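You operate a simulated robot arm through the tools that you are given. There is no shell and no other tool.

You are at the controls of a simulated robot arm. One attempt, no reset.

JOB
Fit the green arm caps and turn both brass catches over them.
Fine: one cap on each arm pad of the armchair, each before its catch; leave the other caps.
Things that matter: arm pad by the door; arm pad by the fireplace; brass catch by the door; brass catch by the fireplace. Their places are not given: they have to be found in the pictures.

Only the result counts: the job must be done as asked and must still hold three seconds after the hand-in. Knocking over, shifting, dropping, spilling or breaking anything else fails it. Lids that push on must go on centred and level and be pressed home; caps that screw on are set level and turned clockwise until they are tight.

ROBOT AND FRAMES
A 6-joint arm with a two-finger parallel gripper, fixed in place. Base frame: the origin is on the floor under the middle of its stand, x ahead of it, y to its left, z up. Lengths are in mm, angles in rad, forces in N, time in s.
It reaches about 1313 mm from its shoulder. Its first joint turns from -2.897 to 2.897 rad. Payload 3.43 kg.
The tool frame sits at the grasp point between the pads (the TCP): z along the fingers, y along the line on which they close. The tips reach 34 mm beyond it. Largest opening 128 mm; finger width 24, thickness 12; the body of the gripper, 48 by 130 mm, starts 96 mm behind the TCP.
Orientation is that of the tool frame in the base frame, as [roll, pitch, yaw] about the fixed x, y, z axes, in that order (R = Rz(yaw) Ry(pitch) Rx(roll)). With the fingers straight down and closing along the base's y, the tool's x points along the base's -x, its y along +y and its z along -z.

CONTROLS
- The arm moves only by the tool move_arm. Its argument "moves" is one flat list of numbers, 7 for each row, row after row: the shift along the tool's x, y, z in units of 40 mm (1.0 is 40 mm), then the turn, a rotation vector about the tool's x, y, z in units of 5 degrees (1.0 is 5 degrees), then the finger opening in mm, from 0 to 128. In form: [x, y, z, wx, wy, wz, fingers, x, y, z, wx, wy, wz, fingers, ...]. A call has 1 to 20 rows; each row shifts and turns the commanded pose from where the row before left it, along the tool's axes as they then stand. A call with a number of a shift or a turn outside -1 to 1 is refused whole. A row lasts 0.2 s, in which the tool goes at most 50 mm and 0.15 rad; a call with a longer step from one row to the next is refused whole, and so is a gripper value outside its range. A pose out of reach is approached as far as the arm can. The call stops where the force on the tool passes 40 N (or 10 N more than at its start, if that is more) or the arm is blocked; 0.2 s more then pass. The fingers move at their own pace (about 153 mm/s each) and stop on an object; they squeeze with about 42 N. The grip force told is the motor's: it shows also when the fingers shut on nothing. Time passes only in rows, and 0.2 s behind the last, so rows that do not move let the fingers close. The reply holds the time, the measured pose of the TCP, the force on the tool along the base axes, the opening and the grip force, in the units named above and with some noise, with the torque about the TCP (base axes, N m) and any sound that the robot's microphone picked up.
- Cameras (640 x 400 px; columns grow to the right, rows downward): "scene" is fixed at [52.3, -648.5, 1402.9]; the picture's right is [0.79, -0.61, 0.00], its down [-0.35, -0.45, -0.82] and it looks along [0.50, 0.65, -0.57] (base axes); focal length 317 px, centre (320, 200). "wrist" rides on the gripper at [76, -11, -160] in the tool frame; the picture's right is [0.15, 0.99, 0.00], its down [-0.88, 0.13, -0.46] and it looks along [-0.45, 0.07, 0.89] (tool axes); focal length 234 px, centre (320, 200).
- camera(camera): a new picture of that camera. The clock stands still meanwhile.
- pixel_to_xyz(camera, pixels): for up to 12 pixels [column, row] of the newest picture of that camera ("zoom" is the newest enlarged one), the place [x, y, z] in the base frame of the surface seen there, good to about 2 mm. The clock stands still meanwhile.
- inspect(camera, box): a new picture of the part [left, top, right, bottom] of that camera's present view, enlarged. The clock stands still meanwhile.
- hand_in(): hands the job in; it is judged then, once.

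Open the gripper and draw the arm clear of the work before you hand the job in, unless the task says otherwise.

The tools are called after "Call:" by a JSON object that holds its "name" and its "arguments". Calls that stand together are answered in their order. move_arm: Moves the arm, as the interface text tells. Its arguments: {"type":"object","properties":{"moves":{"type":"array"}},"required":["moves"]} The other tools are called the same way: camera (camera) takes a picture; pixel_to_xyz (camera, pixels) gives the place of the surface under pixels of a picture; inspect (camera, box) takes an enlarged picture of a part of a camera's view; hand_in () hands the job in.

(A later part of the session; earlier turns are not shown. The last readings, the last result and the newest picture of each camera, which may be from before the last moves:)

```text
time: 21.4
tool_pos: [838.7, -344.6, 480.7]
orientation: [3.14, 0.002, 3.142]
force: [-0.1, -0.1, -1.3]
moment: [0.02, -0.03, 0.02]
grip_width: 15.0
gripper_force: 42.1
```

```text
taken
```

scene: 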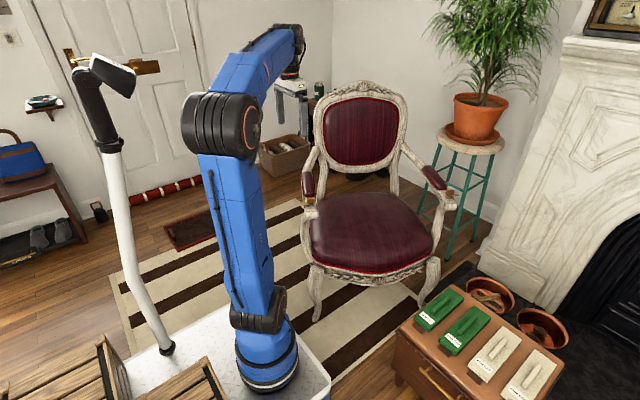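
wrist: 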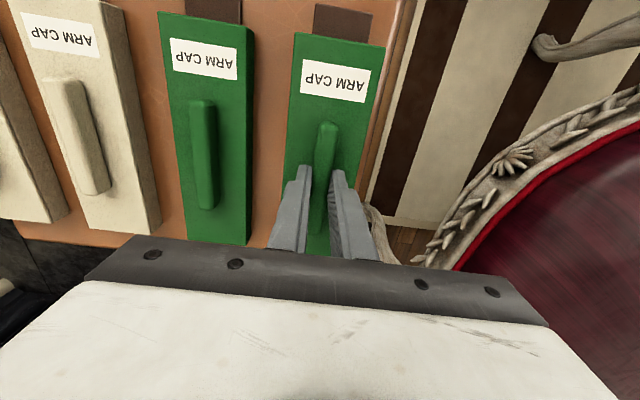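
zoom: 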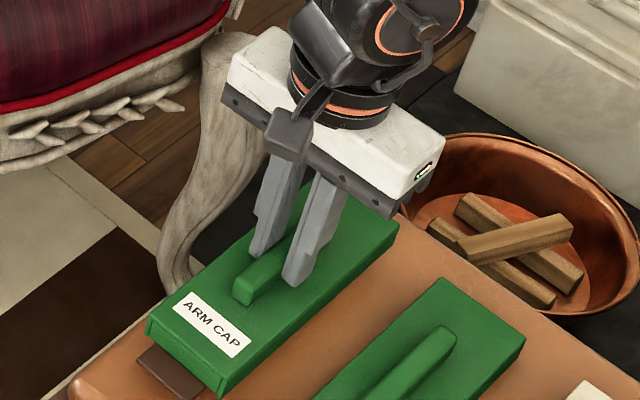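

The cap lifted cleanly, and the dark strip stayed behind on the chest, so it isn't part of the cap. I raise the cap further and look at what was beneath it and at the cap's front face.

Call:
{"name": "move_arm", "arguments": {"moves": [0, 0, -0.9, 0, 0, 0, 0, 0, 0, -0.9, 0, 0, 0, 0, 0, 0, -0.9, 0, 0, 0, 0, 0, 0, -0.9, 0, 0, 0, 0, 0, 0, -0.9, 0, 0, 0, 0, 0, 0, 0, 0, 0, 0, 0]}}

Call:
{"name": "camera", "arguments": {"camera": "scene"}}

Call:
{"name": "inspect", "arguments": {"camera": "scene", "box": [380, 180, 540, 320]}}

Call:
{"name": "camera", "arguments": {"camera": "wrist"}}

```text
time: 22.8
tool_pos: [838.9, -340.5, 661.8]
orientation: [3.139, 0.001, -3.141]
force: [-0.5, 0.1, -1.3]
moment: [-0.03, 0.03, 0.0]
grip_width: 14.8
gripper_force: 42.1
```

```text
taken
```

scene: 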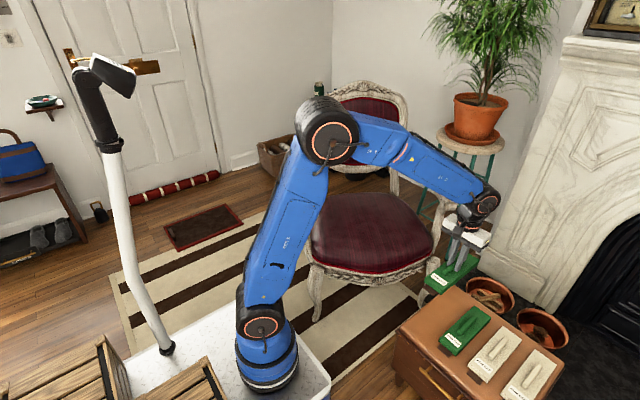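

```text
2.86 times, centred on (460, 250) of scene
```

zoom: 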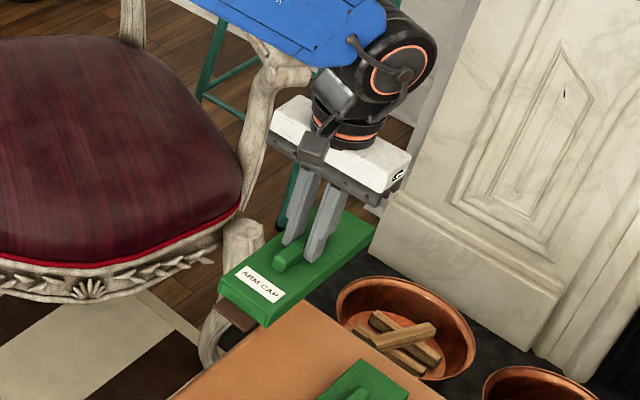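

```text
taken
```

wrist: 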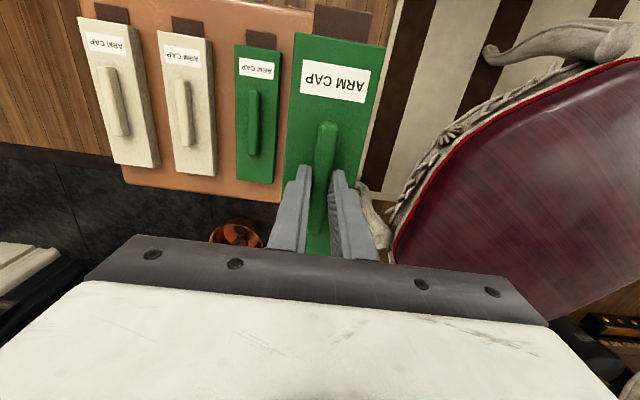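

The tab moved with the cap (nothing is left on the chest), so it is the front lip the catch must turn over. I check the cap's pose in the hand by measuring its visible corners and the tab.

Call:
{"name": "inspect", "arguments": {"camera": "wrist", "box": [270, 0, 410, 120]}}

Call:
{"name": "move_arm", "arguments": {"moves": [0, 0, 0, 0, 0, 0, 0]}}

Call:
{"name": "move_arm", "arguments": {"moves": [0, 0, 0, 0, 0, 0, 0]}}

```text
3.33 times, centred on (340, 60) of wrist
```

zoom: 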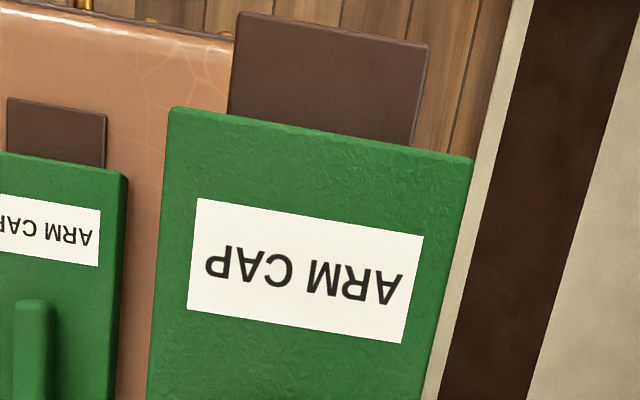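

```text
time: 23.2
tool_pos: [838.3, -342.4, 659.9]
orientation: [3.139, 0.0, -3.141]
force: [0.4, 1.3, -0.6]
moment: [0.01, -0.01, 0.0]
grip_width: 14.9
gripper_force: 42.1
```

```text
time: 23.6
tool_pos: [838.3, -340.9, 659.4]
orientation: [3.14, 0.003, 3.141]
force: [-0.1, 0.1, 0.0]
moment: [-0.03, 0.0, 0.0]
grip_width: 14.9
gripper_force: 41.8
```

The zoom shows the cap's front edge from (175,112) to (470,160) and the tab from (240,15)-(428,45). I measure these points on the held cap.

Call:
{"name": "pixel_to_xyz", "arguments": {"camera": "zoom", "pixels": [[174, 114], [466, 162], [320, 138], [152, 380], [425, 380], [242, 18], [425, 48], [335, 30], [232, 112], [415, 142], [250, 125], [390, 150]]}}

Call:
{"name": "pixel_to_xyz", "arguments": {"camera": "wrist", "pixels": [[327, 125], [322, 150], [318, 175], [287, 155], [286, 140], [366, 130], [363, 150], [291, 90], [375, 90], [297, 36], [383, 49], [340, 60]]}}

```text
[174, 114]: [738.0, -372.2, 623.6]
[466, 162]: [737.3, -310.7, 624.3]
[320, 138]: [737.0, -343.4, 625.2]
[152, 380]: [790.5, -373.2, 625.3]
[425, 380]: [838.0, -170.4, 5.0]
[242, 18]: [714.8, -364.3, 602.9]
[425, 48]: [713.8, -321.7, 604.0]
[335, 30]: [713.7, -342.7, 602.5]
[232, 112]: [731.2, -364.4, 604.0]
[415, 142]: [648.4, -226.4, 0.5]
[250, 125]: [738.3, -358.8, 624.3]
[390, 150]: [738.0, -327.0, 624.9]
```

```text
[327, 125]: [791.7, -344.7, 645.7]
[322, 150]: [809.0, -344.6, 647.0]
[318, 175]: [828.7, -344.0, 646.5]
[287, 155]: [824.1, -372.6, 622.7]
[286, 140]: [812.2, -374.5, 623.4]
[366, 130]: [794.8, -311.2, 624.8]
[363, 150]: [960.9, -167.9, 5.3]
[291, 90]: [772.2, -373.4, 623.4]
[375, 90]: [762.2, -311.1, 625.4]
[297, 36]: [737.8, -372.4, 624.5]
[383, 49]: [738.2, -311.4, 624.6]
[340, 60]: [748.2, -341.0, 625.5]
```

The held cap's centre is at ≈(840,-342.3), i.e. the TCP is ≈1.6 mm toward the tab. I now raise to z≈795 while turning the tool +58.1° so the tab will point to the front of the chair.

Call:
{"name": "move_arm", "arguments": {"moves": [0, 0, -0.28, 0, 0, -0.9683, 0, 0, 0, -0.28, 0, 0, -0.9683, 0, 0, 0, -0.28, 0, 0, -0.9683, 0, 0, 0, -0.28, 0, 0, -0.9683, 0, 0, 0, -0.28, 0, 0, -0.9683, 0, 0, 0, -0.28, 0, 0, -0.9683, 0, 0, 0, -0.28, 0, 0, -0.9683, 0, 0, 0, -0.28, 0, 0, -0.9683, 0, 0, 0, -0.28, 0, 0, -0.9683, 0, 0, 0, -0.28, 0, 0, -0.9683, 0, 0, 0, -0.28, 0, 0, -0.9683, 0, 0, 0, -0.28, 0, 0, -0.9683, 0, 0, 0, 0, 0, 0, 0, 0]}}

Call:
{"name": "camera", "arguments": {"camera": "scene"}}

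```text
time: 26.4
tool_pos: [839.1, -342.2, 793.2]
orientation: [-3.141, 0.001, -2.129]
force: [-0.8, -0.7, -0.9]
moment: [-0.02, 0.02, 0.03]
grip_width: 15.0
gripper_force: 42.2
```

```text
taken
```

scene: 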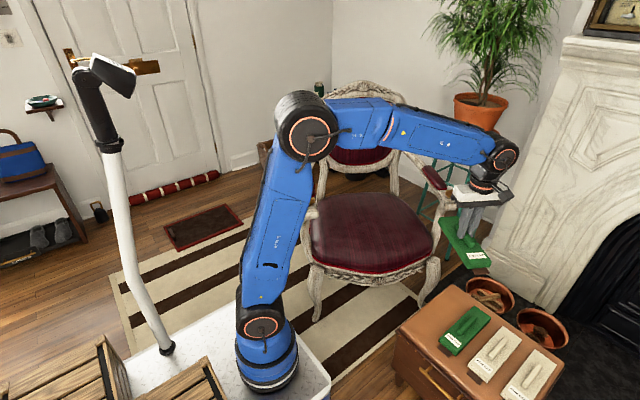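

The cap is turned parallel to the fireplace pad, with its label end toward the front. I carry it most of the way toward the fireplace pad and stop short to check.

Call:
{"name": "move_arm", "arguments": {"moves": [-0.9533, -0.2513, 0, 0, 0, 0, 0, -0.9533, -0.2513, 0, 0, 0, 0, 0, -0.9533, -0.2513, 0, 0, 0, 0, 0, -0.9533, -0.2513, 0, 0, 0, 0, 0, -0.9533, -0.2513, 0, 0, 0, 0, 0, -0.9533, -0.2513, 0, 0, 0, 0, 0, -0.9533, -0.2513, 0, 0, 0, 0, 0, -0.9533, -0.2513, 0, 0, 0, 0, 0, -0.9533, -0.2513, 0, 0, 0, 0, 0, -0.9533, -0.2513, 0, 0, 0, 0, 0, -0.9533, -0.2513, 0, 0, 0, 0, 0, 0, 0, 0, 0, 0, 0, 0]}}

Call:
{"name": "camera", "arguments": {"camera": "scene"}}

Call:
{"name": "camera", "arguments": {"camera": "wrist"}}

```text
time: 29.0
tool_pos: [1156.7, -45.3, 793.3]
orientation: [3.141, 0.001, -2.129]
force: [-0.3, 0.1, -0.2]
moment: [-0.01, 0.0, 0.0]
grip_width: 14.8
gripper_force: 42.0
```

```text
taken
```

scene: 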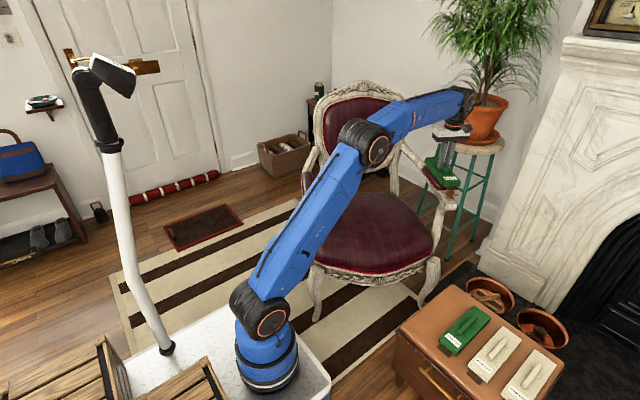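

```text
taken
```

wrist: 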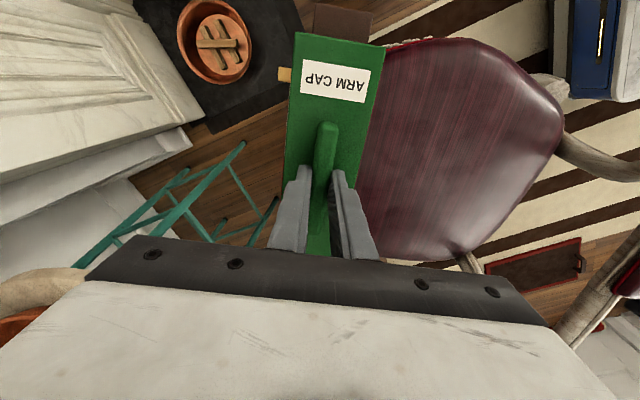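

Stop-short pose is (1156.7,-45.3,793), still level. I finish the last ~79 mm to hover over the fireplace pad.

Call:
{"name": "move_arm", "arguments": {"moves": [-0.9533, -0.2513, 0, 0, 0, 0, 0, -0.9533, -0.2513, 0.1, 0, 0, 0, 0, 0, 0, 0, 0, 0, 0, 0, 0, 0, 0, 0, 0, 0, 0]}}

Call:
{"name": "move_arm", "arguments": {"moves": [0, 0, 0, 0, 0, 0, 0]}}

Call:
{"name": "move_arm", "arguments": {"moves": [0, 0, 0, 0, 0, 0, 0]}}

Call:
{"name": "move_arm", "arguments": {"moves": [0, 0, 0, 0, 0, 0, 0]}}

Call:
{"name": "inspect", "arguments": {"camera": "scene", "box": [400, 110, 500, 220]}}

Call:
{"name": "camera", "arguments": {"camera": "wrist"}}

```text
time: 30.0
tool_pos: [1213.0, 8.6, 791.7]
orientation: [3.14, 0.001, -2.127]
force: [-0.1, -0.1, 0.2]
moment: [-0.01, -0.01, 0.0]
grip_width: 14.6
gripper_force: 41.9
```

```text
time: 30.4
tool_pos: [1214.6, 8.0, 791.8]
orientation: [-3.141, 0.002, -2.127]
force: [-0.3, -0.9, -0.4]
moment: [0.0, -0.02, -0.02]
grip_width: 15.1
gripper_force: 42.5
```

```text
time: 30.8
tool_pos: [1213.4, 7.8, 791.4]
orientation: [3.141, 0.002, -2.128]
force: [-0.8, 1.0, 0.1]
moment: [0.0, -0.01, 0.01]
grip_width: 15.1
gripper_force: 41.7
```

```text
time: 31.2
tool_pos: [1214.0, 7.4, 791.6]
orientation: [3.141, 0.001, -2.128]
force: [-0.5, 0.7, -1.3]
moment: [0.01, -0.01, -0.01]
grip_width: 14.8
gripper_force: 42.2
```

```text
3.64 times, centred on (450, 165) of scene
```

zoom: 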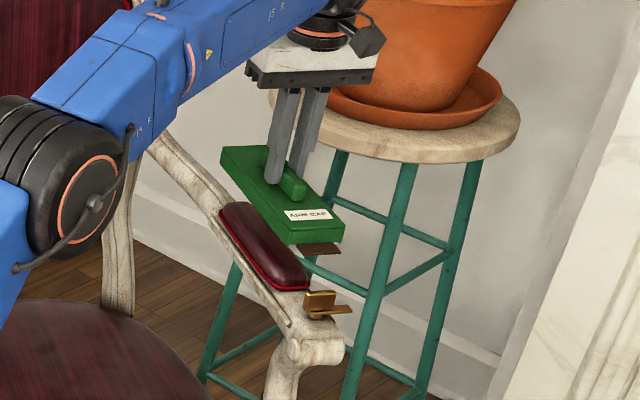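

```text
taken
```

wrist: 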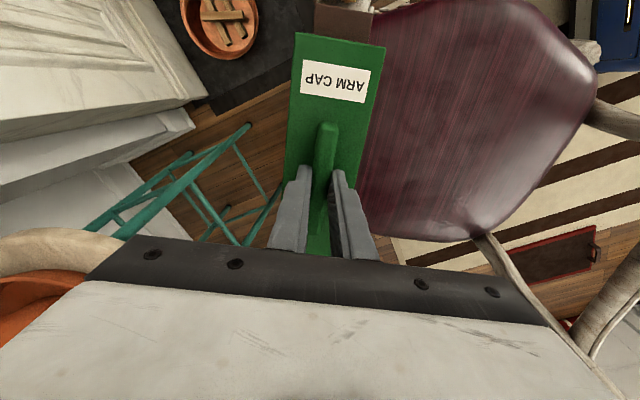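

The average reading is (1213.8,8.0,791.6), about 3 mm off sideways from my target. I cross-check by measuring the held cap's edges and the tab with the wrist camera here.

Call:
{"name": "pixel_to_xyz", "arguments": {"camera": "wrist", "pixels": [[297, 37], [382, 50], [294, 65], [378, 72], [291, 92], [374, 95], [288, 120], [369, 120], [289, 105], [371, 108], [320, 40], [355, 45]]}}

Call:
{"name": "pixel_to_xyz", "arguments": {"camera": "wrist", "pixels": [[296, 45], [380, 60], [292, 80], [377, 82], [290, 98], [372, 102], [287, 132], [367, 130], [325, 126], [323, 140], [322, 150], [319, 165]]}}

Call:
{"name": "inspect", "arguments": {"camera": "wrist", "box": [270, 0, 410, 130]}}

```text
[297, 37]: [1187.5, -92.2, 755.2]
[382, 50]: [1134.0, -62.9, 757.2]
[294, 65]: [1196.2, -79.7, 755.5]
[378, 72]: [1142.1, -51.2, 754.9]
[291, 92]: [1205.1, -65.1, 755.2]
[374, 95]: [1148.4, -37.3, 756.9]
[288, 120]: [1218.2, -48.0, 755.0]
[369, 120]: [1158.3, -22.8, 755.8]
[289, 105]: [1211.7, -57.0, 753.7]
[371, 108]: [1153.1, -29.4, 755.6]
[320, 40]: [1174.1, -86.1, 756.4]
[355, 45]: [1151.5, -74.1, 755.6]
```

```text
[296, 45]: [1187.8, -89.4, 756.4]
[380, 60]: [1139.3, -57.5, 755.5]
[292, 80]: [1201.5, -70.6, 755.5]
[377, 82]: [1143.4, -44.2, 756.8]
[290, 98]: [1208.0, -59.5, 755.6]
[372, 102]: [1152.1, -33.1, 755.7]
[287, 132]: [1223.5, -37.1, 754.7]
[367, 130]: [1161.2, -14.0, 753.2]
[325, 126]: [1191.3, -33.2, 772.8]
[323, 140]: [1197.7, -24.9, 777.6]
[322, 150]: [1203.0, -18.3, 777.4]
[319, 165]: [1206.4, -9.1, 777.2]
```

```text
3.08 times, centred on (340, 65) of wrist
```

zoom: 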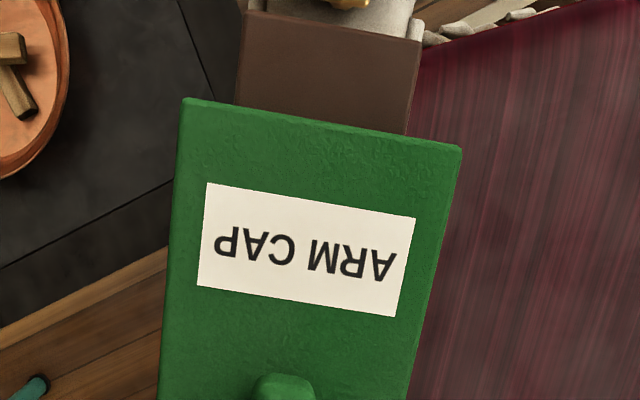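

Camera and readings agree: the cap is ≈3.3 mm too far toward the fireplace and longitudinally right. I correct by +3.3 mm along tool y and lower to z≈757 (cap bottom ≈9 mm above the pad).

Call:
{"name": "move_arm", "arguments": {"moves": [0, 0.0825, 0, 0, 0, 0, 0, 0, 0, 0.4, 0, 0, 0, 0, 0, 0, 0.45, 0, 0, 0, 0, 0, 0, 0, 0, 0, 0, 0]}}

Call:
{"name": "move_arm", "arguments": {"moves": [0, 0, 0, 0, 0, 0, 0]}}

Call:
{"name": "move_arm", "arguments": {"moves": [0, 0, 0, 0, 0, 0, 0]}}

Call:
{"name": "inspect", "arguments": {"camera": "scene", "box": [415, 150, 475, 205]}}

Call:
{"name": "inspect", "arguments": {"camera": "wrist", "box": [270, 0, 410, 130]}}

```text
time: 32.2
tool_pos: [1207.3, 9.3, 755.5]
orientation: [-3.14, 0.002, -2.128]
force: [-0.4, -0.4, -0.7]
moment: [0.0, 0.01, 0.04]
grip_width: 14.9
gripper_force: 42.2
```

```text
time: 32.6
tool_pos: [1207.8, 8.7, 755.8]
orientation: [-3.14, 0.001, -2.126]
force: [0.7, 0.5, -0.9]
moment: [-0.02, -0.03, 0.02]
grip_width: 14.8
gripper_force: 42.0
```

```text
time: 33.0
tool_pos: [1207.1, 10.0, 756.3]
orientation: [-3.139, 0.002, -2.125]
force: [-0.3, -0.1, -0.2]
moment: [0.02, 0.04, 0.03]
grip_width: 15.2
gripper_force: 41.8
```

```text
7.27 times, centred on (445, 178) of scene
```

zoom: 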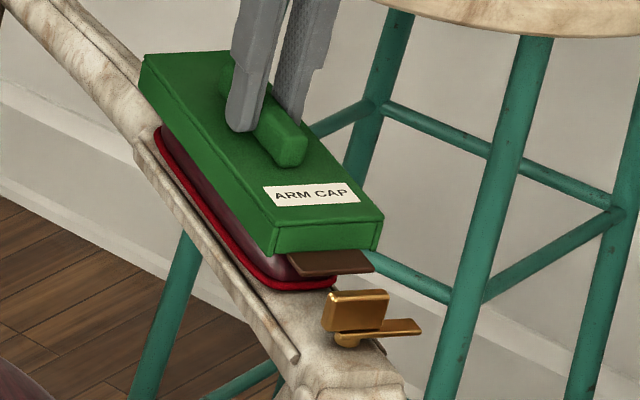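

```text
3.08 times, centred on (340, 65) of wrist
```

zoom: 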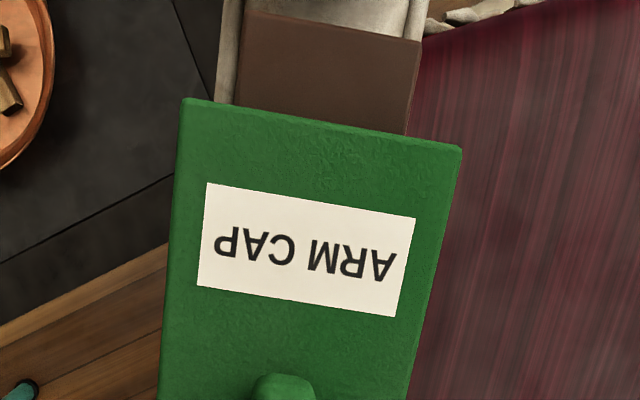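

Readings now average (1207.4,9.3,755.9), a bit more inward than commanded. I re-measure the cap's edges by camera to see which is right.

Call:
{"name": "camera", "arguments": {"camera": "wrist"}}

Call:
{"name": "pixel_to_xyz", "arguments": {"camera": "wrist", "pixels": [[297, 37], [382, 50], [294, 65], [378, 72], [291, 92], [374, 95], [288, 120], [369, 120], [289, 105], [371, 108], [320, 40], [355, 45]]}}

Call:
{"name": "pixel_to_xyz", "arguments": {"camera": "wrist", "pixels": [[296, 45], [380, 60], [292, 80], [377, 82], [290, 98], [372, 102], [287, 132], [367, 130], [325, 126], [323, 140], [322, 150], [319, 165]]}}

Call:
{"name": "inspect", "arguments": {"camera": "scene", "box": [415, 150, 475, 205]}}

Call:
{"name": "pixel_to_xyz", "arguments": {"camera": "zoom", "pixels": [[143, 58], [275, 225], [380, 217], [210, 145], [240, 185], [330, 222], [170, 145], [205, 205], [235, 245], [270, 282], [300, 288], [330, 285]]}}

```text
taken
```

wrist: 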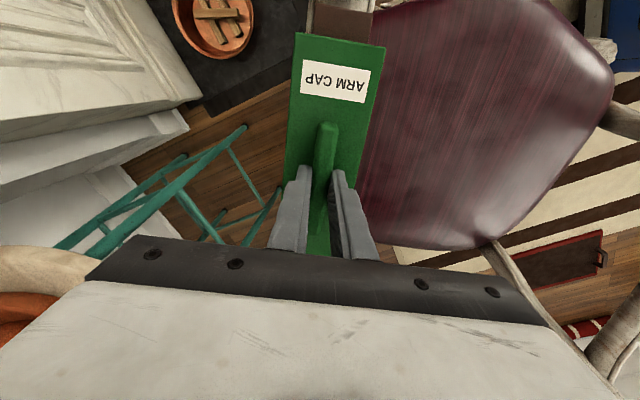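

```text
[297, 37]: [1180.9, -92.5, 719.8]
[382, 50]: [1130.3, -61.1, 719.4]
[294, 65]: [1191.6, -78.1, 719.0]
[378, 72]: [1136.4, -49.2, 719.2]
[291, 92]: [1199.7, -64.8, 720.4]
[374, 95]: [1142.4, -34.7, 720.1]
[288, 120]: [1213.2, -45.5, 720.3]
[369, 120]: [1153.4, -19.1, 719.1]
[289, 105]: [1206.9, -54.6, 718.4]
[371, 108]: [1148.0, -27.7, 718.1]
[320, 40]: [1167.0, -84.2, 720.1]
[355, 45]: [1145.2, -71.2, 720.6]
```

```text
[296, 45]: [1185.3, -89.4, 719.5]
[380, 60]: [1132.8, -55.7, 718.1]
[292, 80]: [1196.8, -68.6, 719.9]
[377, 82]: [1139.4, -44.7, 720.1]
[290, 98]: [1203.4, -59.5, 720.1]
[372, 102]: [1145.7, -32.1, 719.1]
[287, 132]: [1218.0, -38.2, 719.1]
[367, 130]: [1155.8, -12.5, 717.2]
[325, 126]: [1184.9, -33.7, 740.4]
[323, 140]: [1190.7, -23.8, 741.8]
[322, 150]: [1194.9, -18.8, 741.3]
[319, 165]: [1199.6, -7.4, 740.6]
```

```text
7.27 times, centred on (445, 178) of scene
```

zoom: 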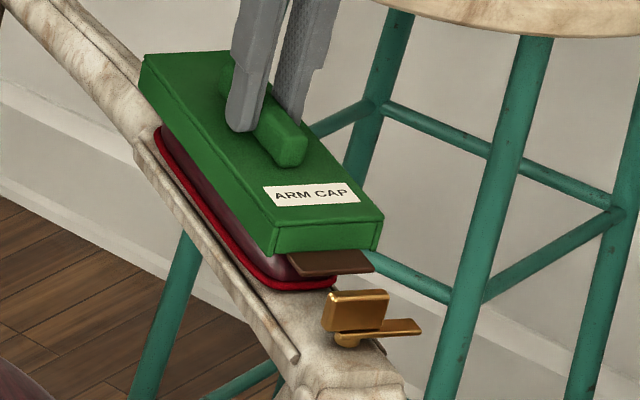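

```text
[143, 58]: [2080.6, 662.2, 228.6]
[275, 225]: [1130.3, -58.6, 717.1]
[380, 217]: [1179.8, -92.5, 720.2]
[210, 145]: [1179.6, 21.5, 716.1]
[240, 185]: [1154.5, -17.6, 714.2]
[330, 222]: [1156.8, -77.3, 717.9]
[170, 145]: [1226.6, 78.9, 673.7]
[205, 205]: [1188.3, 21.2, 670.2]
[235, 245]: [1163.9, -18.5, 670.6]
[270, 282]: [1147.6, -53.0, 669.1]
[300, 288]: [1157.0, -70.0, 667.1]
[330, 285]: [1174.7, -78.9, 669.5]
```

Both cameras put the cap centre at l≈1021.3 (pad ≈1023.8) and ≈1.5 mm too far forward. I correct by -2.4 mm tool y, -1.5 mm tool x, then measure again before lowering.

Call:
{"name": "move_arm", "arguments": {"moves": [-0.0375, -0.06, 0, 0, 0, 0, 0, 0, 0, 0, 0, 0, 0, 0, 0, 0, 0, 0, 0, 0, 0]}}

Call:
{"name": "move_arm", "arguments": {"moves": [0, 0, 0, 0, 0, 0, 0]}}

Call:
{"name": "move_arm", "arguments": {"moves": [0, 0, 0, 0, 0, 0, 0]}}

Call:
{"name": "camera", "arguments": {"camera": "wrist"}}

Call:
{"name": "pixel_to_xyz", "arguments": {"camera": "wrist", "pixels": [[297, 37], [382, 50], [294, 65], [378, 72], [291, 92], [374, 95], [288, 120], [369, 120], [289, 105], [371, 108], [320, 40], [355, 45]]}}

Call:
{"name": "inspect", "arguments": {"camera": "scene", "box": [415, 150, 475, 205]}}

Call:
{"name": "pixel_to_xyz", "arguments": {"camera": "zoom", "pixels": [[270, 222], [276, 226], [378, 218], [381, 216], [210, 145], [240, 185], [330, 222], [310, 224], [293, 260], [370, 258], [340, 268], [350, 222]]}}

```text
time: 33.8
tool_pos: [1212.1, 8.9, 756.7]
orientation: [-3.141, 0.002, -2.128]
force: [0.3, 0.0, -1.3]
moment: [-0.01, 0.01, 0.0]
grip_width: 14.9
gripper_force: 41.9
```

```text
time: 34.2
tool_pos: [1210.5, 9.1, 755.5]
orientation: [-3.141, 0.002, -2.127]
force: [-0.5, 0.5, -0.4]
moment: [0.01, 0.03, 0.01]
grip_width: 14.9
gripper_force: 42.2
```

```text
time: 34.6
tool_pos: [1211.5, 7.6, 757.3]
orientation: [-3.14, 0.002, -2.127]
force: [-0.4, -0.5, -0.9]
moment: [-0.01, 0.01, -0.02]
grip_width: 14.9
gripper_force: 41.4
```

```text
taken
```

wrist: 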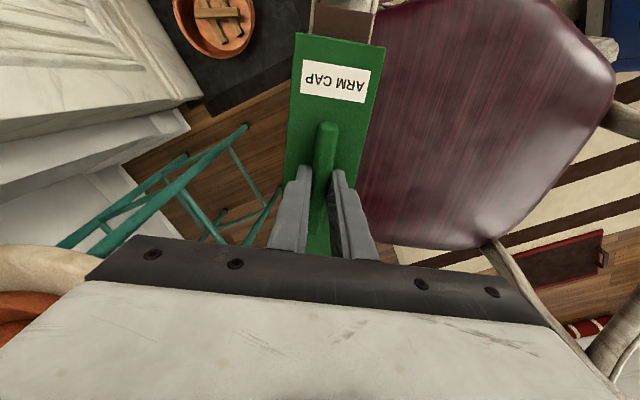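

```text
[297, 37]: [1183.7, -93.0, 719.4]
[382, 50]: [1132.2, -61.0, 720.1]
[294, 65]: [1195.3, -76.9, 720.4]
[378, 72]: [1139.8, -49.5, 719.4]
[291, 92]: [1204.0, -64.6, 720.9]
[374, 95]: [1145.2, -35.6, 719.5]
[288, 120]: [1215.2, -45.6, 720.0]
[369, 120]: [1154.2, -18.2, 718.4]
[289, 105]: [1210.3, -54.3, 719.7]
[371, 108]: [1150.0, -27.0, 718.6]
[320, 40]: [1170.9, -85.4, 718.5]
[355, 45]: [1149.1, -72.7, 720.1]
```

```text
7.27 times, centred on (445, 178) of scene
```

zoom: 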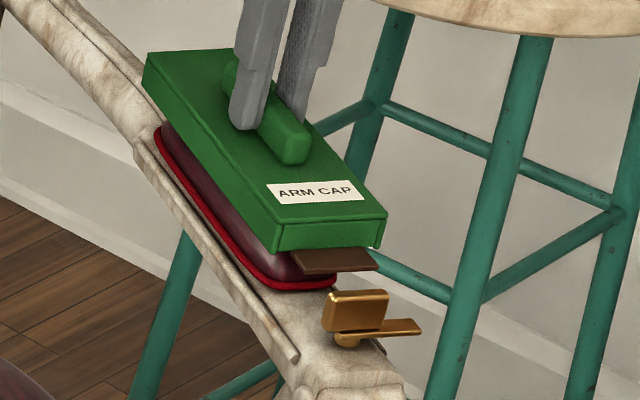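

```text
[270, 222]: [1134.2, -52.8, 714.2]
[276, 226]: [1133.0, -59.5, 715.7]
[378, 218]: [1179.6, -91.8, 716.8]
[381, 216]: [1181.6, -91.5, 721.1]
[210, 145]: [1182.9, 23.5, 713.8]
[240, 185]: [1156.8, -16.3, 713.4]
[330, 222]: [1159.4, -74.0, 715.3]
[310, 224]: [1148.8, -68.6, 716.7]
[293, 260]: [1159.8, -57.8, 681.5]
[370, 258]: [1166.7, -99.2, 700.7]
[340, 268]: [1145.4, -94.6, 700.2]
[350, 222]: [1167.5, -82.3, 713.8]
```

The cap is now centred (l≈1023.6, front edge a≈546.2 versus target 546.5). I lower slowly in 4 mm steps and watch the force.

Call:
{"name": "move_arm", "arguments": {"moves": [0, 0, 0.1, 0, 0, 0, 0, 0, 0, 0.1, 0, 0, 0, 0, 0, 0, 0.1, 0, 0, 0, 0, 0, 0, 0.1, 0, 0, 0, 0, 0, 0, 0, 0, 0, 0, 0]}}

Call:
{"name": "inspect", "arguments": {"camera": "scene", "box": [415, 150, 475, 205]}}

```text
time: 35.8
tool_pos: [1210.3, 9.3, 741.8]
orientation: [-3.14, 0.001, -2.129]
force: [0.3, 0.1, -0.3]
moment: [0.0, -0.01, -0.02]
grip_width: 15.1
gripper_force: 42.0
```

```text
7.27 times, centred on (445, 178) of scene
```

zoom: 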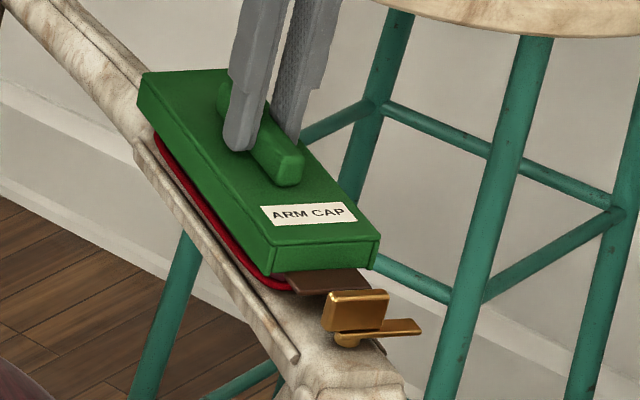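

No contact force yet and the cap is already over the pad's crown. I continue down in smaller steps.

Call:
{"name": "move_arm", "arguments": {"moves": [0, 0, 0.08, 0, 0, 0, 0, 0, 0, 0.08, 0, 0, 0, 0, 0, 0, 0.08, 0, 0, 0, 0, 0, 0, 0, 0, 0, 0, 0]}}

Call:
{"name": "inspect", "arguments": {"camera": "scene", "box": [415, 150, 475, 205]}}

```text
time: 36.8
tool_pos: [1211.2, 9.5, 732.6]
orientation: [-3.138, 0.002, -2.128]
force: [0.3, 0.8, -1.8]
moment: [0.02, -0.01, -0.01]
grip_width: 14.6
gripper_force: 42.0
```

```text
7.27 times, centred on (445, 178) of scene
```

zoom: 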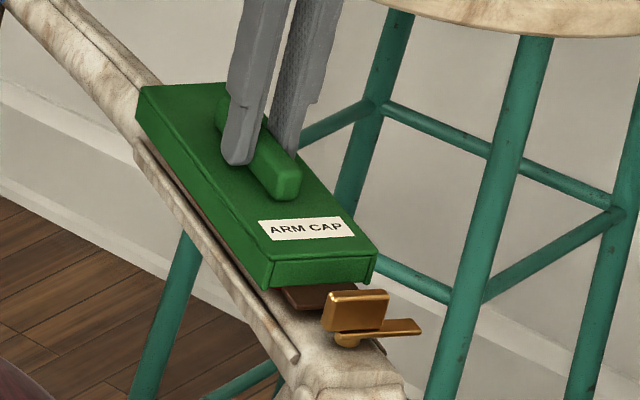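

Still free at z≈732.6, rim already hidden under the cap. I go on in 2 mm steps until contact.

Call:
{"name": "move_arm", "arguments": {"moves": [0, 0, 0.05, 0, 0, 0, 0, 0, 0, 0.05, 0, 0, 0, 0, 0, 0, 0.05, 0, 0, 0, 0, 0, 0, 0, 0, 0, 0, 0]}}

Call:
{"name": "inspect", "arguments": {"camera": "scene", "box": [415, 150, 475, 205]}}

```text
time: 37.8
tool_pos: [1211.6, 9.0, 725.4]
orientation: [3.141, 0.002, -2.126]
force: [0.9, -0.6, 1.8]
moment: [-0.19, 0.1, 0.06]
grip_width: 14.9
gripper_force: 42.5
```

```text
7.27 times, centred on (445, 178) of scene
```

zoom: 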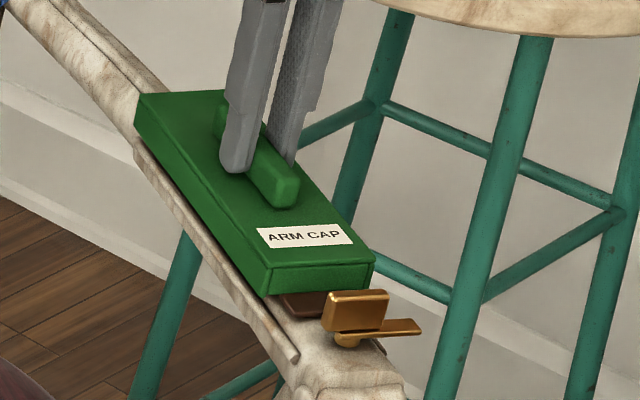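

First light contact: z 725.4 and about 2 N. I press down in 1 mm steps to seat the cap.

Call:
{"name": "move_arm", "arguments": {"moves": [0, 0, 0.025, 0, 0, 0, 0, 0, 0, 0.025, 0, 0, 0, 0, 0, 0, 0.025, 0, 0, 0, 0, 0, 0, 0, 0, 0, 0, 0]}}

```text
time: 38.8
tool_pos: [1211.5, 9.3, 725.6]
orientation: [-3.14, 0.004, -2.127]
force: [9.0, 1.1, 23.3]
moment: [0.08, -0.21, 0.2]
grip_width: 14.9
gripper_force: 41.6
```

Force rose to 23 N with no further travel (z≈725.5), so it sits on something solid. I press 1 mm more to make sure it is home and listen for a click.

Call:
{"name": "move_arm", "arguments": {"moves": [0, 0, 0.025, 0, 0, 0, 0, 0, 0, 0, 0, 0, 0, 0]}}

Call:
{"name": "inspect", "arguments": {"camera": "scene", "box": [415, 150, 475, 205]}}

Call:
{"name": "camera", "arguments": {"camera": "wrist"}}

```text
time: 39.4
tool_pos: [1210.8, 9.4, 724.8]
orientation: [-3.138, 0.005, -2.127]
force: [12.4, 2.4, 38.3]
moment: [0.12, -0.25, 0.2]
grip_width: 14.8
gripper_force: 41.4
```

```text
7.27 times, centred on (445, 178) of scene
```

zoom: 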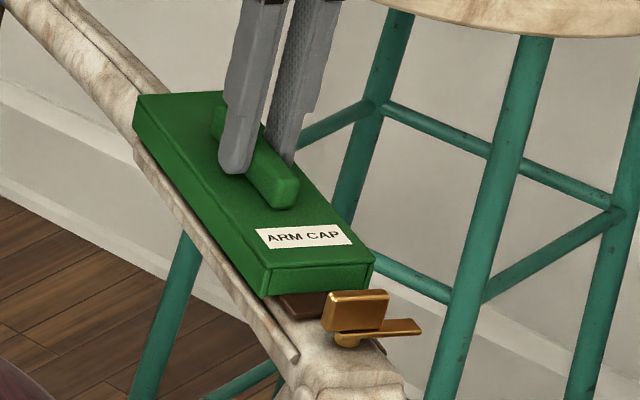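

```text
taken
```

wrist: 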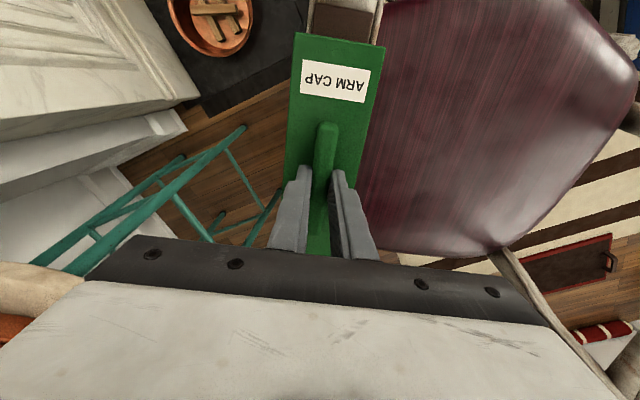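

Pressed to 38 N with no more travel. I relax the press by 3 mm, then check that the force is near zero before opening.

Call:
{"name": "move_arm", "arguments": {"moves": [0, 0, -0.0375, 0, 0, 0, 0, 0, 0, -0.0375, 0, 0, 0, 0, 0, 0, 0, 0, 0, 0, 0]}}

Call:
{"name": "inspect", "arguments": {"camera": "wrist", "box": [270, 0, 410, 130]}}

```text
time: 40.2
tool_pos: [1210.5, 10.7, 724.9]
orientation: [-3.141, 0.001, -2.126]
force: [3.9, 0.1, 24.9]
moment: [0.1, -0.14, 0.22]
grip_width: 15.0
gripper_force: 42.0
```

```text
3.08 times, centred on (340, 65) of wrist
```

zoom: 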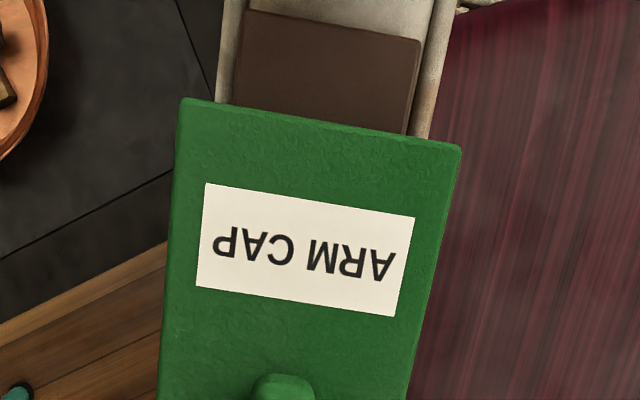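

Residual push is 25 N. I raise the command another 3 mm to unload before opening.

Call:
{"name": "move_arm", "arguments": {"moves": [0, 0, -0.0375, 0, 0, 0, 0, 0, 0, 0, 0, 0, 0, 0]}}

Call:
{"name": "move_arm", "arguments": {"moves": [0, 0, -0.0375, 0, 0, 0, 0, 0, 0, 0, 0, 0, 0, 0]}}

```text
time: 40.8
tool_pos: [1211.9, 9.9, 726.4]
orientation: [3.141, -0.001, -2.127]
force: [-1.5, -1.5, 4.0]
moment: [-0.24, 0.2, 0.03]
grip_width: 15.0
gripper_force: 42.3
```

```text
time: 41.4
tool_pos: [1210.8, 10.6, 727.0]
orientation: [3.141, 0.003, -2.128]
force: [0.1, 0.3, -0.5]
moment: [-0.03, -0.01, 0.01]
grip_width: 15.0
gripper_force: 41.8
```

The cap may be lifted by about a millimetre now; I lower 2 mm back to light contact, then open the fingers slowly.

Call:
{"name": "move_arm", "arguments": {"moves": [0, 0, 0.0375, 0, 0, 0, 0, 0, 0, 0, 0, 0, 0, 0]}}

Call:
{"name": "move_arm", "arguments": {"moves": [0, 0, 0, 0, 0, 0, 18, 0, 0, 0, 0, 0, 0, 26, 0, 0, 0, 0, 0, 0, 40, 0, 0, 0, 0, 0, 0, 40]}}

Call:
{"name": "inspect", "arguments": {"camera": "scene", "box": [415, 150, 475, 205]}}

```text
time: 42.0
tool_pos: [1211.1, 9.0, 727.7]
orientation: [-3.14, 0.004, -2.127]
force: [-0.4, -1.1, -0.6]
moment: [0.01, 0.0, 0.02]
grip_width: 14.7
gripper_force: 42.3
```

```text
time: 43.0
tool_pos: [1211.0, 10.7, 726.7]
orientation: [-3.139, 0.002, -2.13]
force: [0.8, -0.1, 0.6]
moment: [-0.02, 0.02, -0.01]
grip_width: 39.7
gripper_force: 0.0
```

```text
7.27 times, centred on (445, 178) of scene
```

zoom: 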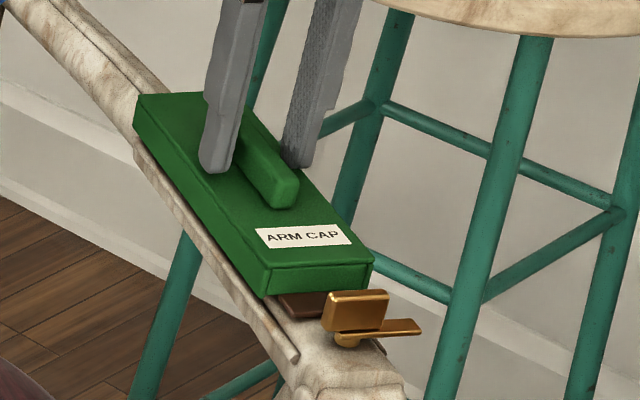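

The fingers are open and the cap stayed. I measure the cap's top corners for level and the tab's position relative to the catch.

Call:
{"name": "pixel_to_xyz", "arguments": {"camera": "zoom", "pixels": [[150, 100], [270, 260], [365, 255], [200, 180], [240, 225], [320, 258], [220, 95], [340, 225], [300, 300], [320, 297], [345, 310], [410, 325]]}}

Call:
{"name": "pixel_to_xyz", "arguments": {"camera": "zoom", "pixels": [[160, 105], [190, 98], [260, 245], [350, 240], [250, 160], [290, 170], [140, 120], [200, 205], [255, 275], [270, 285], [280, 300], [360, 280]]}}

```text
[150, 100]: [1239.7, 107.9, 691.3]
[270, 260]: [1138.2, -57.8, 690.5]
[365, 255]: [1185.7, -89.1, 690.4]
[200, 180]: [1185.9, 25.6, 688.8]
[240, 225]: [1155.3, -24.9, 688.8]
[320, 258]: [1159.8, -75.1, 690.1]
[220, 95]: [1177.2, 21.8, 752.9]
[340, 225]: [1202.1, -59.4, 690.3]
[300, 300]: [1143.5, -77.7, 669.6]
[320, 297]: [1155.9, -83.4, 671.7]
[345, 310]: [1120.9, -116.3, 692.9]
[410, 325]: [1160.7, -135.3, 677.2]
```

```text
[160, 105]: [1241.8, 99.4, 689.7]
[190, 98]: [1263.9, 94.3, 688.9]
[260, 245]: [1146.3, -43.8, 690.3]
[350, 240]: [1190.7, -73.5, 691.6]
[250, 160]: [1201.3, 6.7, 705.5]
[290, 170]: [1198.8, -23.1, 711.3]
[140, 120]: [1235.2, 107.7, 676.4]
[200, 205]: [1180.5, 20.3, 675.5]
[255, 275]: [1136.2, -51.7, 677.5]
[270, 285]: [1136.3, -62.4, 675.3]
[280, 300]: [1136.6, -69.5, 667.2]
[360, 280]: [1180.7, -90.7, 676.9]
```

The cap is level at z≈690 with its tab top at ≈670, just below the catch tongue (≈676). I raise 76 mm with open fingers, then shift about 125 mm forward for a close look at the fireplace catch.

Call:
{"name": "move_arm", "arguments": {"moves": [0, 0, -0.5, 0, 0, 0, 40, 0, 0, -0.7, 0, 0, 0, 40, 0, 0, -0.7, 0, 0, 0, 60, 0.784, 0.023, 0, 0, 0, 0, 60, 0.784, 0.023, 0, 0, 0, 0, 60, 0.784, 0.023, 0, 0, 0, 0, 60, 0.784, 0.023, 0, 0, 0, 0, 60, 0, 0, 0, 0, 0, 0, 60]}}

Call:
{"name": "camera", "arguments": {"camera": "wrist"}}

Call:
{"name": "inspect", "arguments": {"camera": "wrist", "box": [270, 80, 370, 180]}}

Call:
{"name": "inspect", "arguments": {"camera": "scene", "box": [430, 175, 470, 210]}}

```text
time: 44.8
tool_pos: [1140.5, -95.6, 801.8]
orientation: [-3.141, 0.002, -2.131]
force: [-0.3, -0.2, -0.2]
moment: [0.01, -0.01, -0.02]
grip_width: 59.8
gripper_force: 0.1
```

```text
taken
```

wrist: 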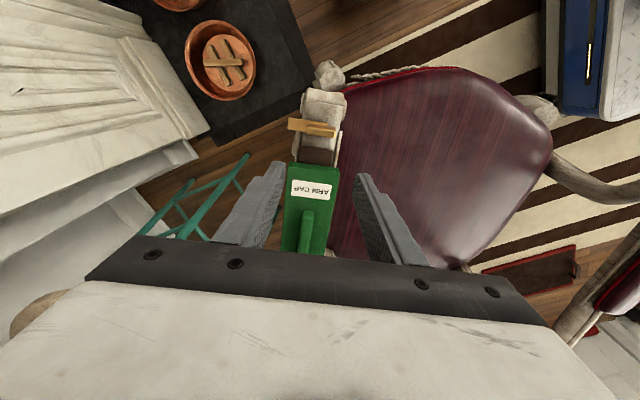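

```text
4.00 times, centred on (320, 130) of wrist
```

zoom: 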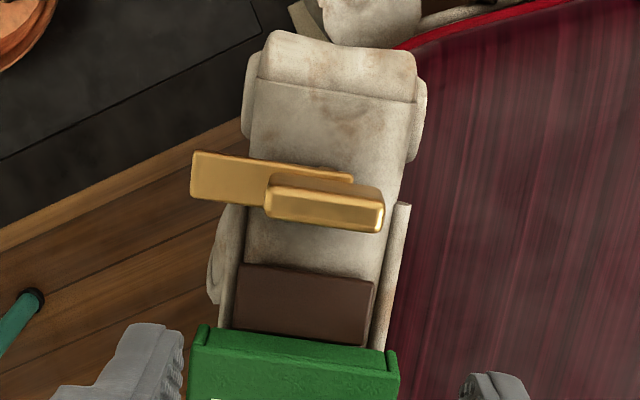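

```text
11.43 times, centred on (450, 192) of scene
```

zoom: 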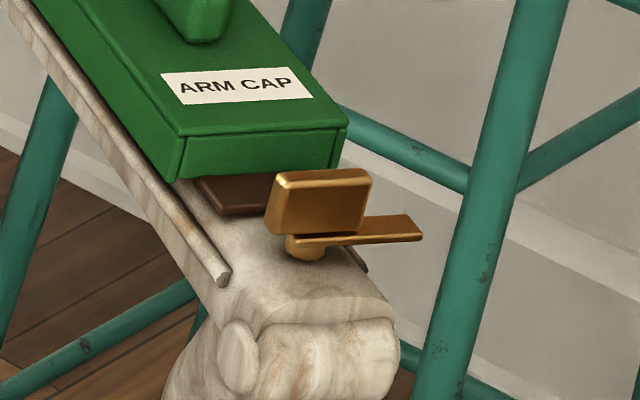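

The close-ups show a brass post at scene-zoom (305,247), the upright handle block above it and the tongue running outward to (420,235). I measure them in this zoom first.

Call:
{"name": "pixel_to_xyz", "arguments": {"camera": "zoom", "pixels": [[280, 178], [368, 175], [268, 228], [360, 225], [318, 200], [300, 240], [415, 238], [410, 220], [305, 253], [290, 246], [322, 250], [350, 225]]}}

Call:
{"name": "inspect", "arguments": {"camera": "wrist", "box": [270, 80, 370, 180]}}

Call:
{"name": "pixel_to_xyz", "arguments": {"camera": "zoom", "pixels": [[268, 200], [270, 213], [380, 205], [378, 225], [325, 210], [325, 188], [325, 220], [195, 160], [192, 190], [230, 180], [345, 182], [260, 165]]}}

Call:
{"name": "pixel_to_xyz", "arguments": {"camera": "zoom", "pixels": [[275, 178], [375, 190], [270, 190], [380, 195], [300, 205], [350, 212], [240, 270], [375, 285], [235, 320], [365, 340], [300, 270], [300, 240]]}}

```text
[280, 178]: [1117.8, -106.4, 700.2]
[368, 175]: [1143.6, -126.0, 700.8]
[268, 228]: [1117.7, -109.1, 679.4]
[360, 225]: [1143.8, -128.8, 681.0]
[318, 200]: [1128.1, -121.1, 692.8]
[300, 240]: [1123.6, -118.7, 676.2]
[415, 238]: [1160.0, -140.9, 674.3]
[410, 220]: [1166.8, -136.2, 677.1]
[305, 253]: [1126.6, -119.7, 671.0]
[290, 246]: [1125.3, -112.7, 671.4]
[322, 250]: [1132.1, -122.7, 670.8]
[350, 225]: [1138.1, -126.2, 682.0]
```

```text
4.00 times, centred on (320, 130) of wrist
```

zoom: 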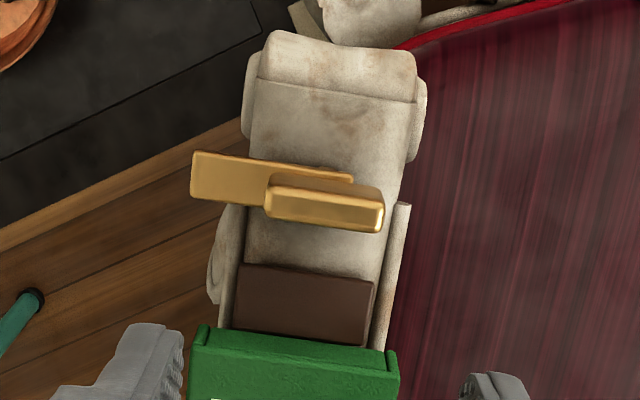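

```text
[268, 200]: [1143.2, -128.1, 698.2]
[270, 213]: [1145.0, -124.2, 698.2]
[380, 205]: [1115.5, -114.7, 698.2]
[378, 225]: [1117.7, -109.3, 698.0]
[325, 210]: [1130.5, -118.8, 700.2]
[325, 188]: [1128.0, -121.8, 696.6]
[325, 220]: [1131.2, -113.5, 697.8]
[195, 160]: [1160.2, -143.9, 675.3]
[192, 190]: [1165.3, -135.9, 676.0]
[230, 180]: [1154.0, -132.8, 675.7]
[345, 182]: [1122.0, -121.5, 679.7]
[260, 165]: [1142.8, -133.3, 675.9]
```

```text
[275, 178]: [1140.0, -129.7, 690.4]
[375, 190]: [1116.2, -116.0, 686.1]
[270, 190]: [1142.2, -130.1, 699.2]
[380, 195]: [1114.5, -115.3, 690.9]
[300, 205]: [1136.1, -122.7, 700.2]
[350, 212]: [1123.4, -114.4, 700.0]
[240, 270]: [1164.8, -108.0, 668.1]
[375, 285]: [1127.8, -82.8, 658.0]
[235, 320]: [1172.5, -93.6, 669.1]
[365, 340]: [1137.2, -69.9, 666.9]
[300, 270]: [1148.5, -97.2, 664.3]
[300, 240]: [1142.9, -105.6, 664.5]
```

Pivot/handle centre comes out at ≈(1130.5,-118.2), handle z 679-701, 9-10 mm thick. I rotate the tool -90° at this height so the fingers will close across the handle's thickness.

Call:
{"name": "move_arm", "arguments": {"moves": [0, 0, 0, 0, 0, 1, 60, 0, 0, 0, 0, 0, 1, 60, 0, 0, 0, 0, 0, 1, 60, 0, 0, 0, 0, 0, 1, 60, 0, 0, 0, 0, 0, 1, 60, 0, 0, 0, 0, 0, 1, 60, 0, 0, 0, 0, 0, 1, 60, 0, 0, 0, 0, 0, 1, 60, 0, 0, 0, 0, 0, 1, 60, 0, 0, 0, 0, 0, 1, 60, 0, 0, 0, 0, 0, 1, 60, 0, 0, 0, 0, 0, 1, 60, 0, 0, 0, 0, 0, 1, 60, 0, 0, 0, 0, 0, 1, 60, 0, 0, 0, 0, 0, 1, 60, 0, 0, 0, 0, 0, 1, 60, 0, 0, 0, 0, 0, 1, 50, 0, 0, 0, 0, 0, 1, 50, 0, 0, 0, 0, 0, 0, 50]}}

Call:
{"name": "move_arm", "arguments": {"moves": [0, 0, 0, 0, 0, 0, 40]}}

Call:
{"name": "move_arm", "arguments": {"moves": [0, 0, 0, 0, 0, 0, 40]}}

Call:
{"name": "camera", "arguments": {"camera": "wrist"}}

```text
time: 48.8
tool_pos: [1141.5, -95.5, 802.3]
orientation: [3.139, 0.001, 2.584]
force: [-0.2, 0.5, 0.1]
moment: [-0.01, -0.01, 0.0]
grip_width: 50.0
gripper_force: 0.0
```

```text
time: 49.2
tool_pos: [1140.6, -96.1, 802.1]
orientation: [3.14, 0.001, 2.585]
force: [0.1, -0.5, 1.1]
moment: [0.0, -0.01, 0.01]
grip_width: 39.9
gripper_force: 0.1
```

```text
time: 49.6
tool_pos: [1140.9, -96.8, 801.7]
orientation: [3.139, 0.0, 2.585]
force: [-0.7, -0.5, -0.1]
moment: [0.02, 0.01, 0.02]
grip_width: 39.8
gripper_force: 0.0
```

```text
taken
```

wrist: 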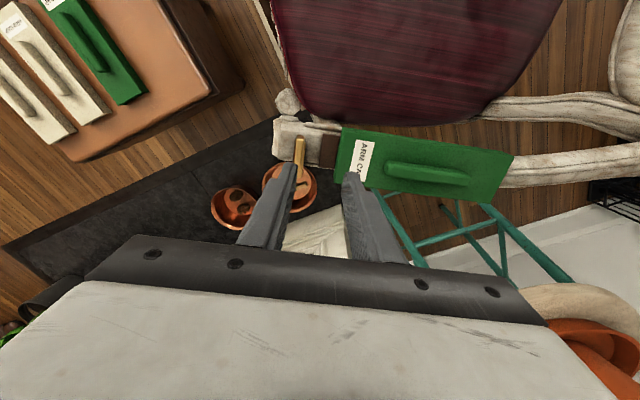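

Yaw is now 148.1° and the handle is at wrist (300,150), left of the fingers. I shift -24 mm along tool y and descend to z≈740, just above the handle.

Call:
{"name": "move_arm", "arguments": {"moves": [-0.07, -0.6075, 0, 0, 0, 0, 40, 0, 0, 0.775, 0, 0, 0, 40, 0, 0, 0.775, 0, 0, 0, 40, 0, 0, 0, 0, 0, 0, 40]}}

Call:
{"name": "move_arm", "arguments": {"moves": [0, 0, 0, 0, 0, 0, 40]}}

Call:
{"name": "camera", "arguments": {"camera": "wrist"}}

Call:
{"name": "inspect", "arguments": {"camera": "wrist", "box": [260, 100, 380, 200]}}

Call:
{"name": "inspect", "arguments": {"camera": "scene", "box": [425, 160, 475, 210]}}

```text
time: 50.6
tool_pos: [1130.0, -115.6, 741.9]
orientation: [3.139, 0.003, 2.585]
force: [0.0, 0.3, 0.1]
moment: [-0.01, -0.03, 0.03]
grip_width: 39.9
gripper_force: 0.0
```

```text
time: 51.0
tool_pos: [1129.4, -116.4, 740.8]
orientation: [3.139, -0.002, 2.585]
force: [-0.4, -0.2, -0.2]
moment: [-0.02, 0.02, 0.0]
grip_width: 39.8
gripper_force: 0.1
```

```text
taken
```

wrist: 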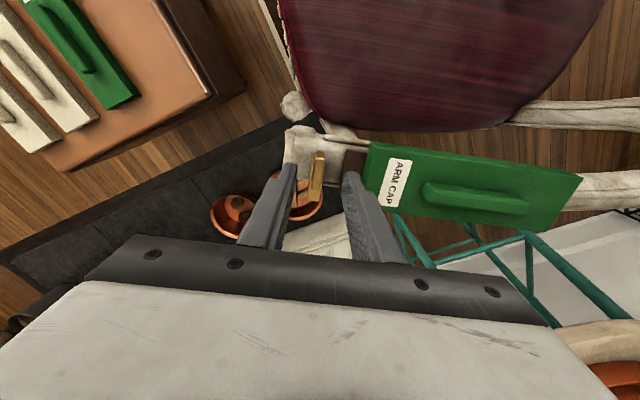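

```text
4.00 times, centred on (320, 150) of wrist
```

zoom: 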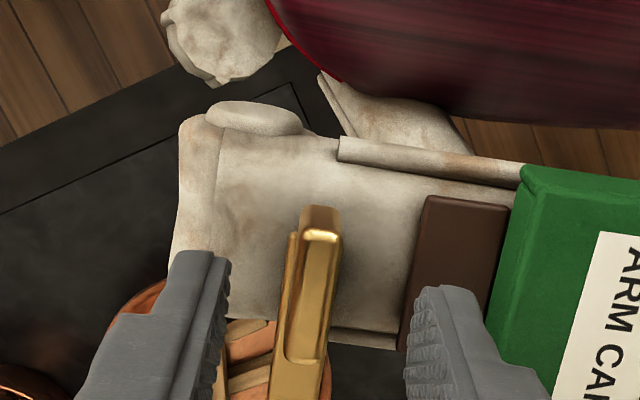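

```text
8.00 times, centred on (450, 185) of scene
```

zoom: 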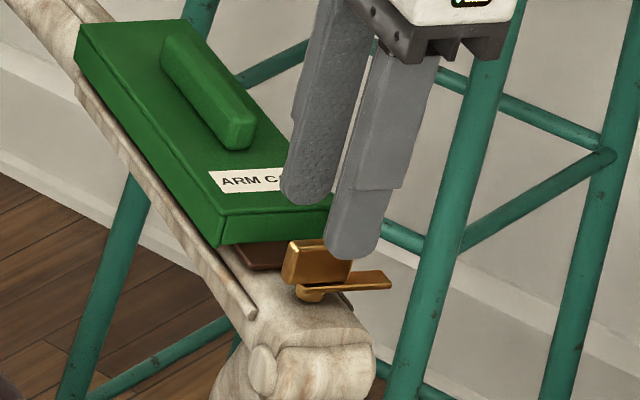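

The fingers flank the handle. I apply a small correction, descend to z≈715 (tips just above the tongue), and close gently.

Call:
{"name": "move_arm", "arguments": {"moves": [-0.045, -0.03, 0.3, 0, 0, 0, 40, 0, 0, 0.34, 0, 0, 0, 40, 0, 0, 0, 0, 0, 0, 40]}}

Call:
{"name": "inspect", "arguments": {"camera": "scene", "box": [425, 160, 475, 210]}}

Call:
{"name": "move_arm", "arguments": {"moves": [0, 0, 0, 0, 0, 0, 30, 0, 0, 0, 0, 0, 0, 20, 0, 0, 0, 0, 0, 0, 14]}}

Call:
{"name": "inspect", "arguments": {"camera": "wrist", "box": [260, 100, 380, 200]}}

```text
time: 51.8
tool_pos: [1132.1, -118.8, 714.8]
orientation: [3.14, 0.002, 2.585]
force: [0.6, -0.3, -0.8]
moment: [0.02, 0.0, 0.01]
grip_width: 39.9
gripper_force: 0.0
```

```text
8.00 times, centred on (450, 185) of scene
```

zoom: 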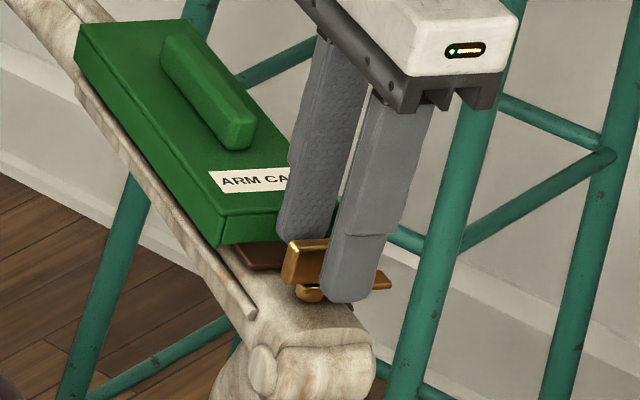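

```text
time: 52.6
tool_pos: [1131.4, -117.7, 714.6]
orientation: [3.139, 0.002, 2.585]
force: [0.8, 0.0, 0.4]
moment: [0.02, -0.01, -0.02]
grip_width: 14.0
gripper_force: 0.1
```

```text
4.00 times, centred on (320, 150) of wrist
```

zoom: 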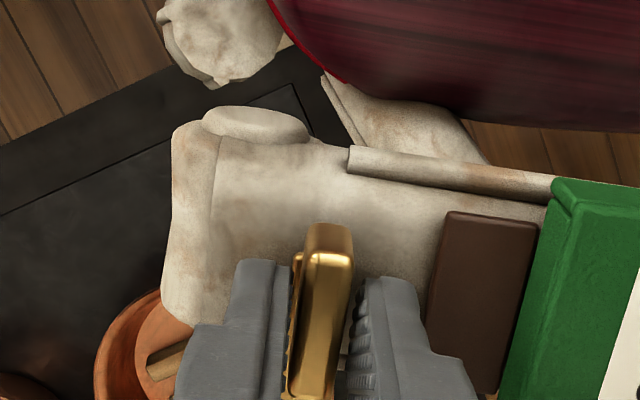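

In the scene view the front finger seems shifted outward relative to the handle. I measure finger edges and handle edges now to check the alignment before squeezing.

Call:
{"name": "inspect", "arguments": {"camera": "scene", "box": [430, 170, 470, 205]}}

```text
11.43 times, centred on (450, 188) of scene
```

zoom: 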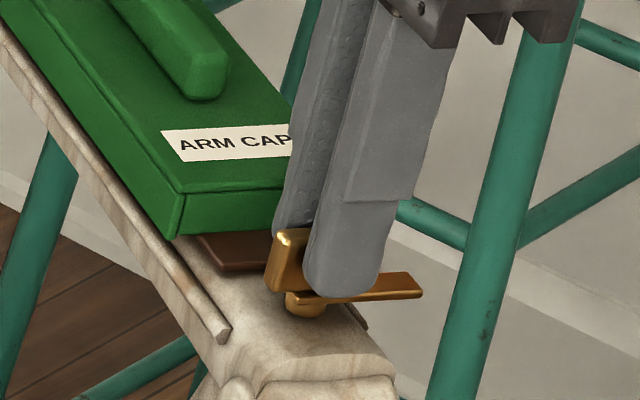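

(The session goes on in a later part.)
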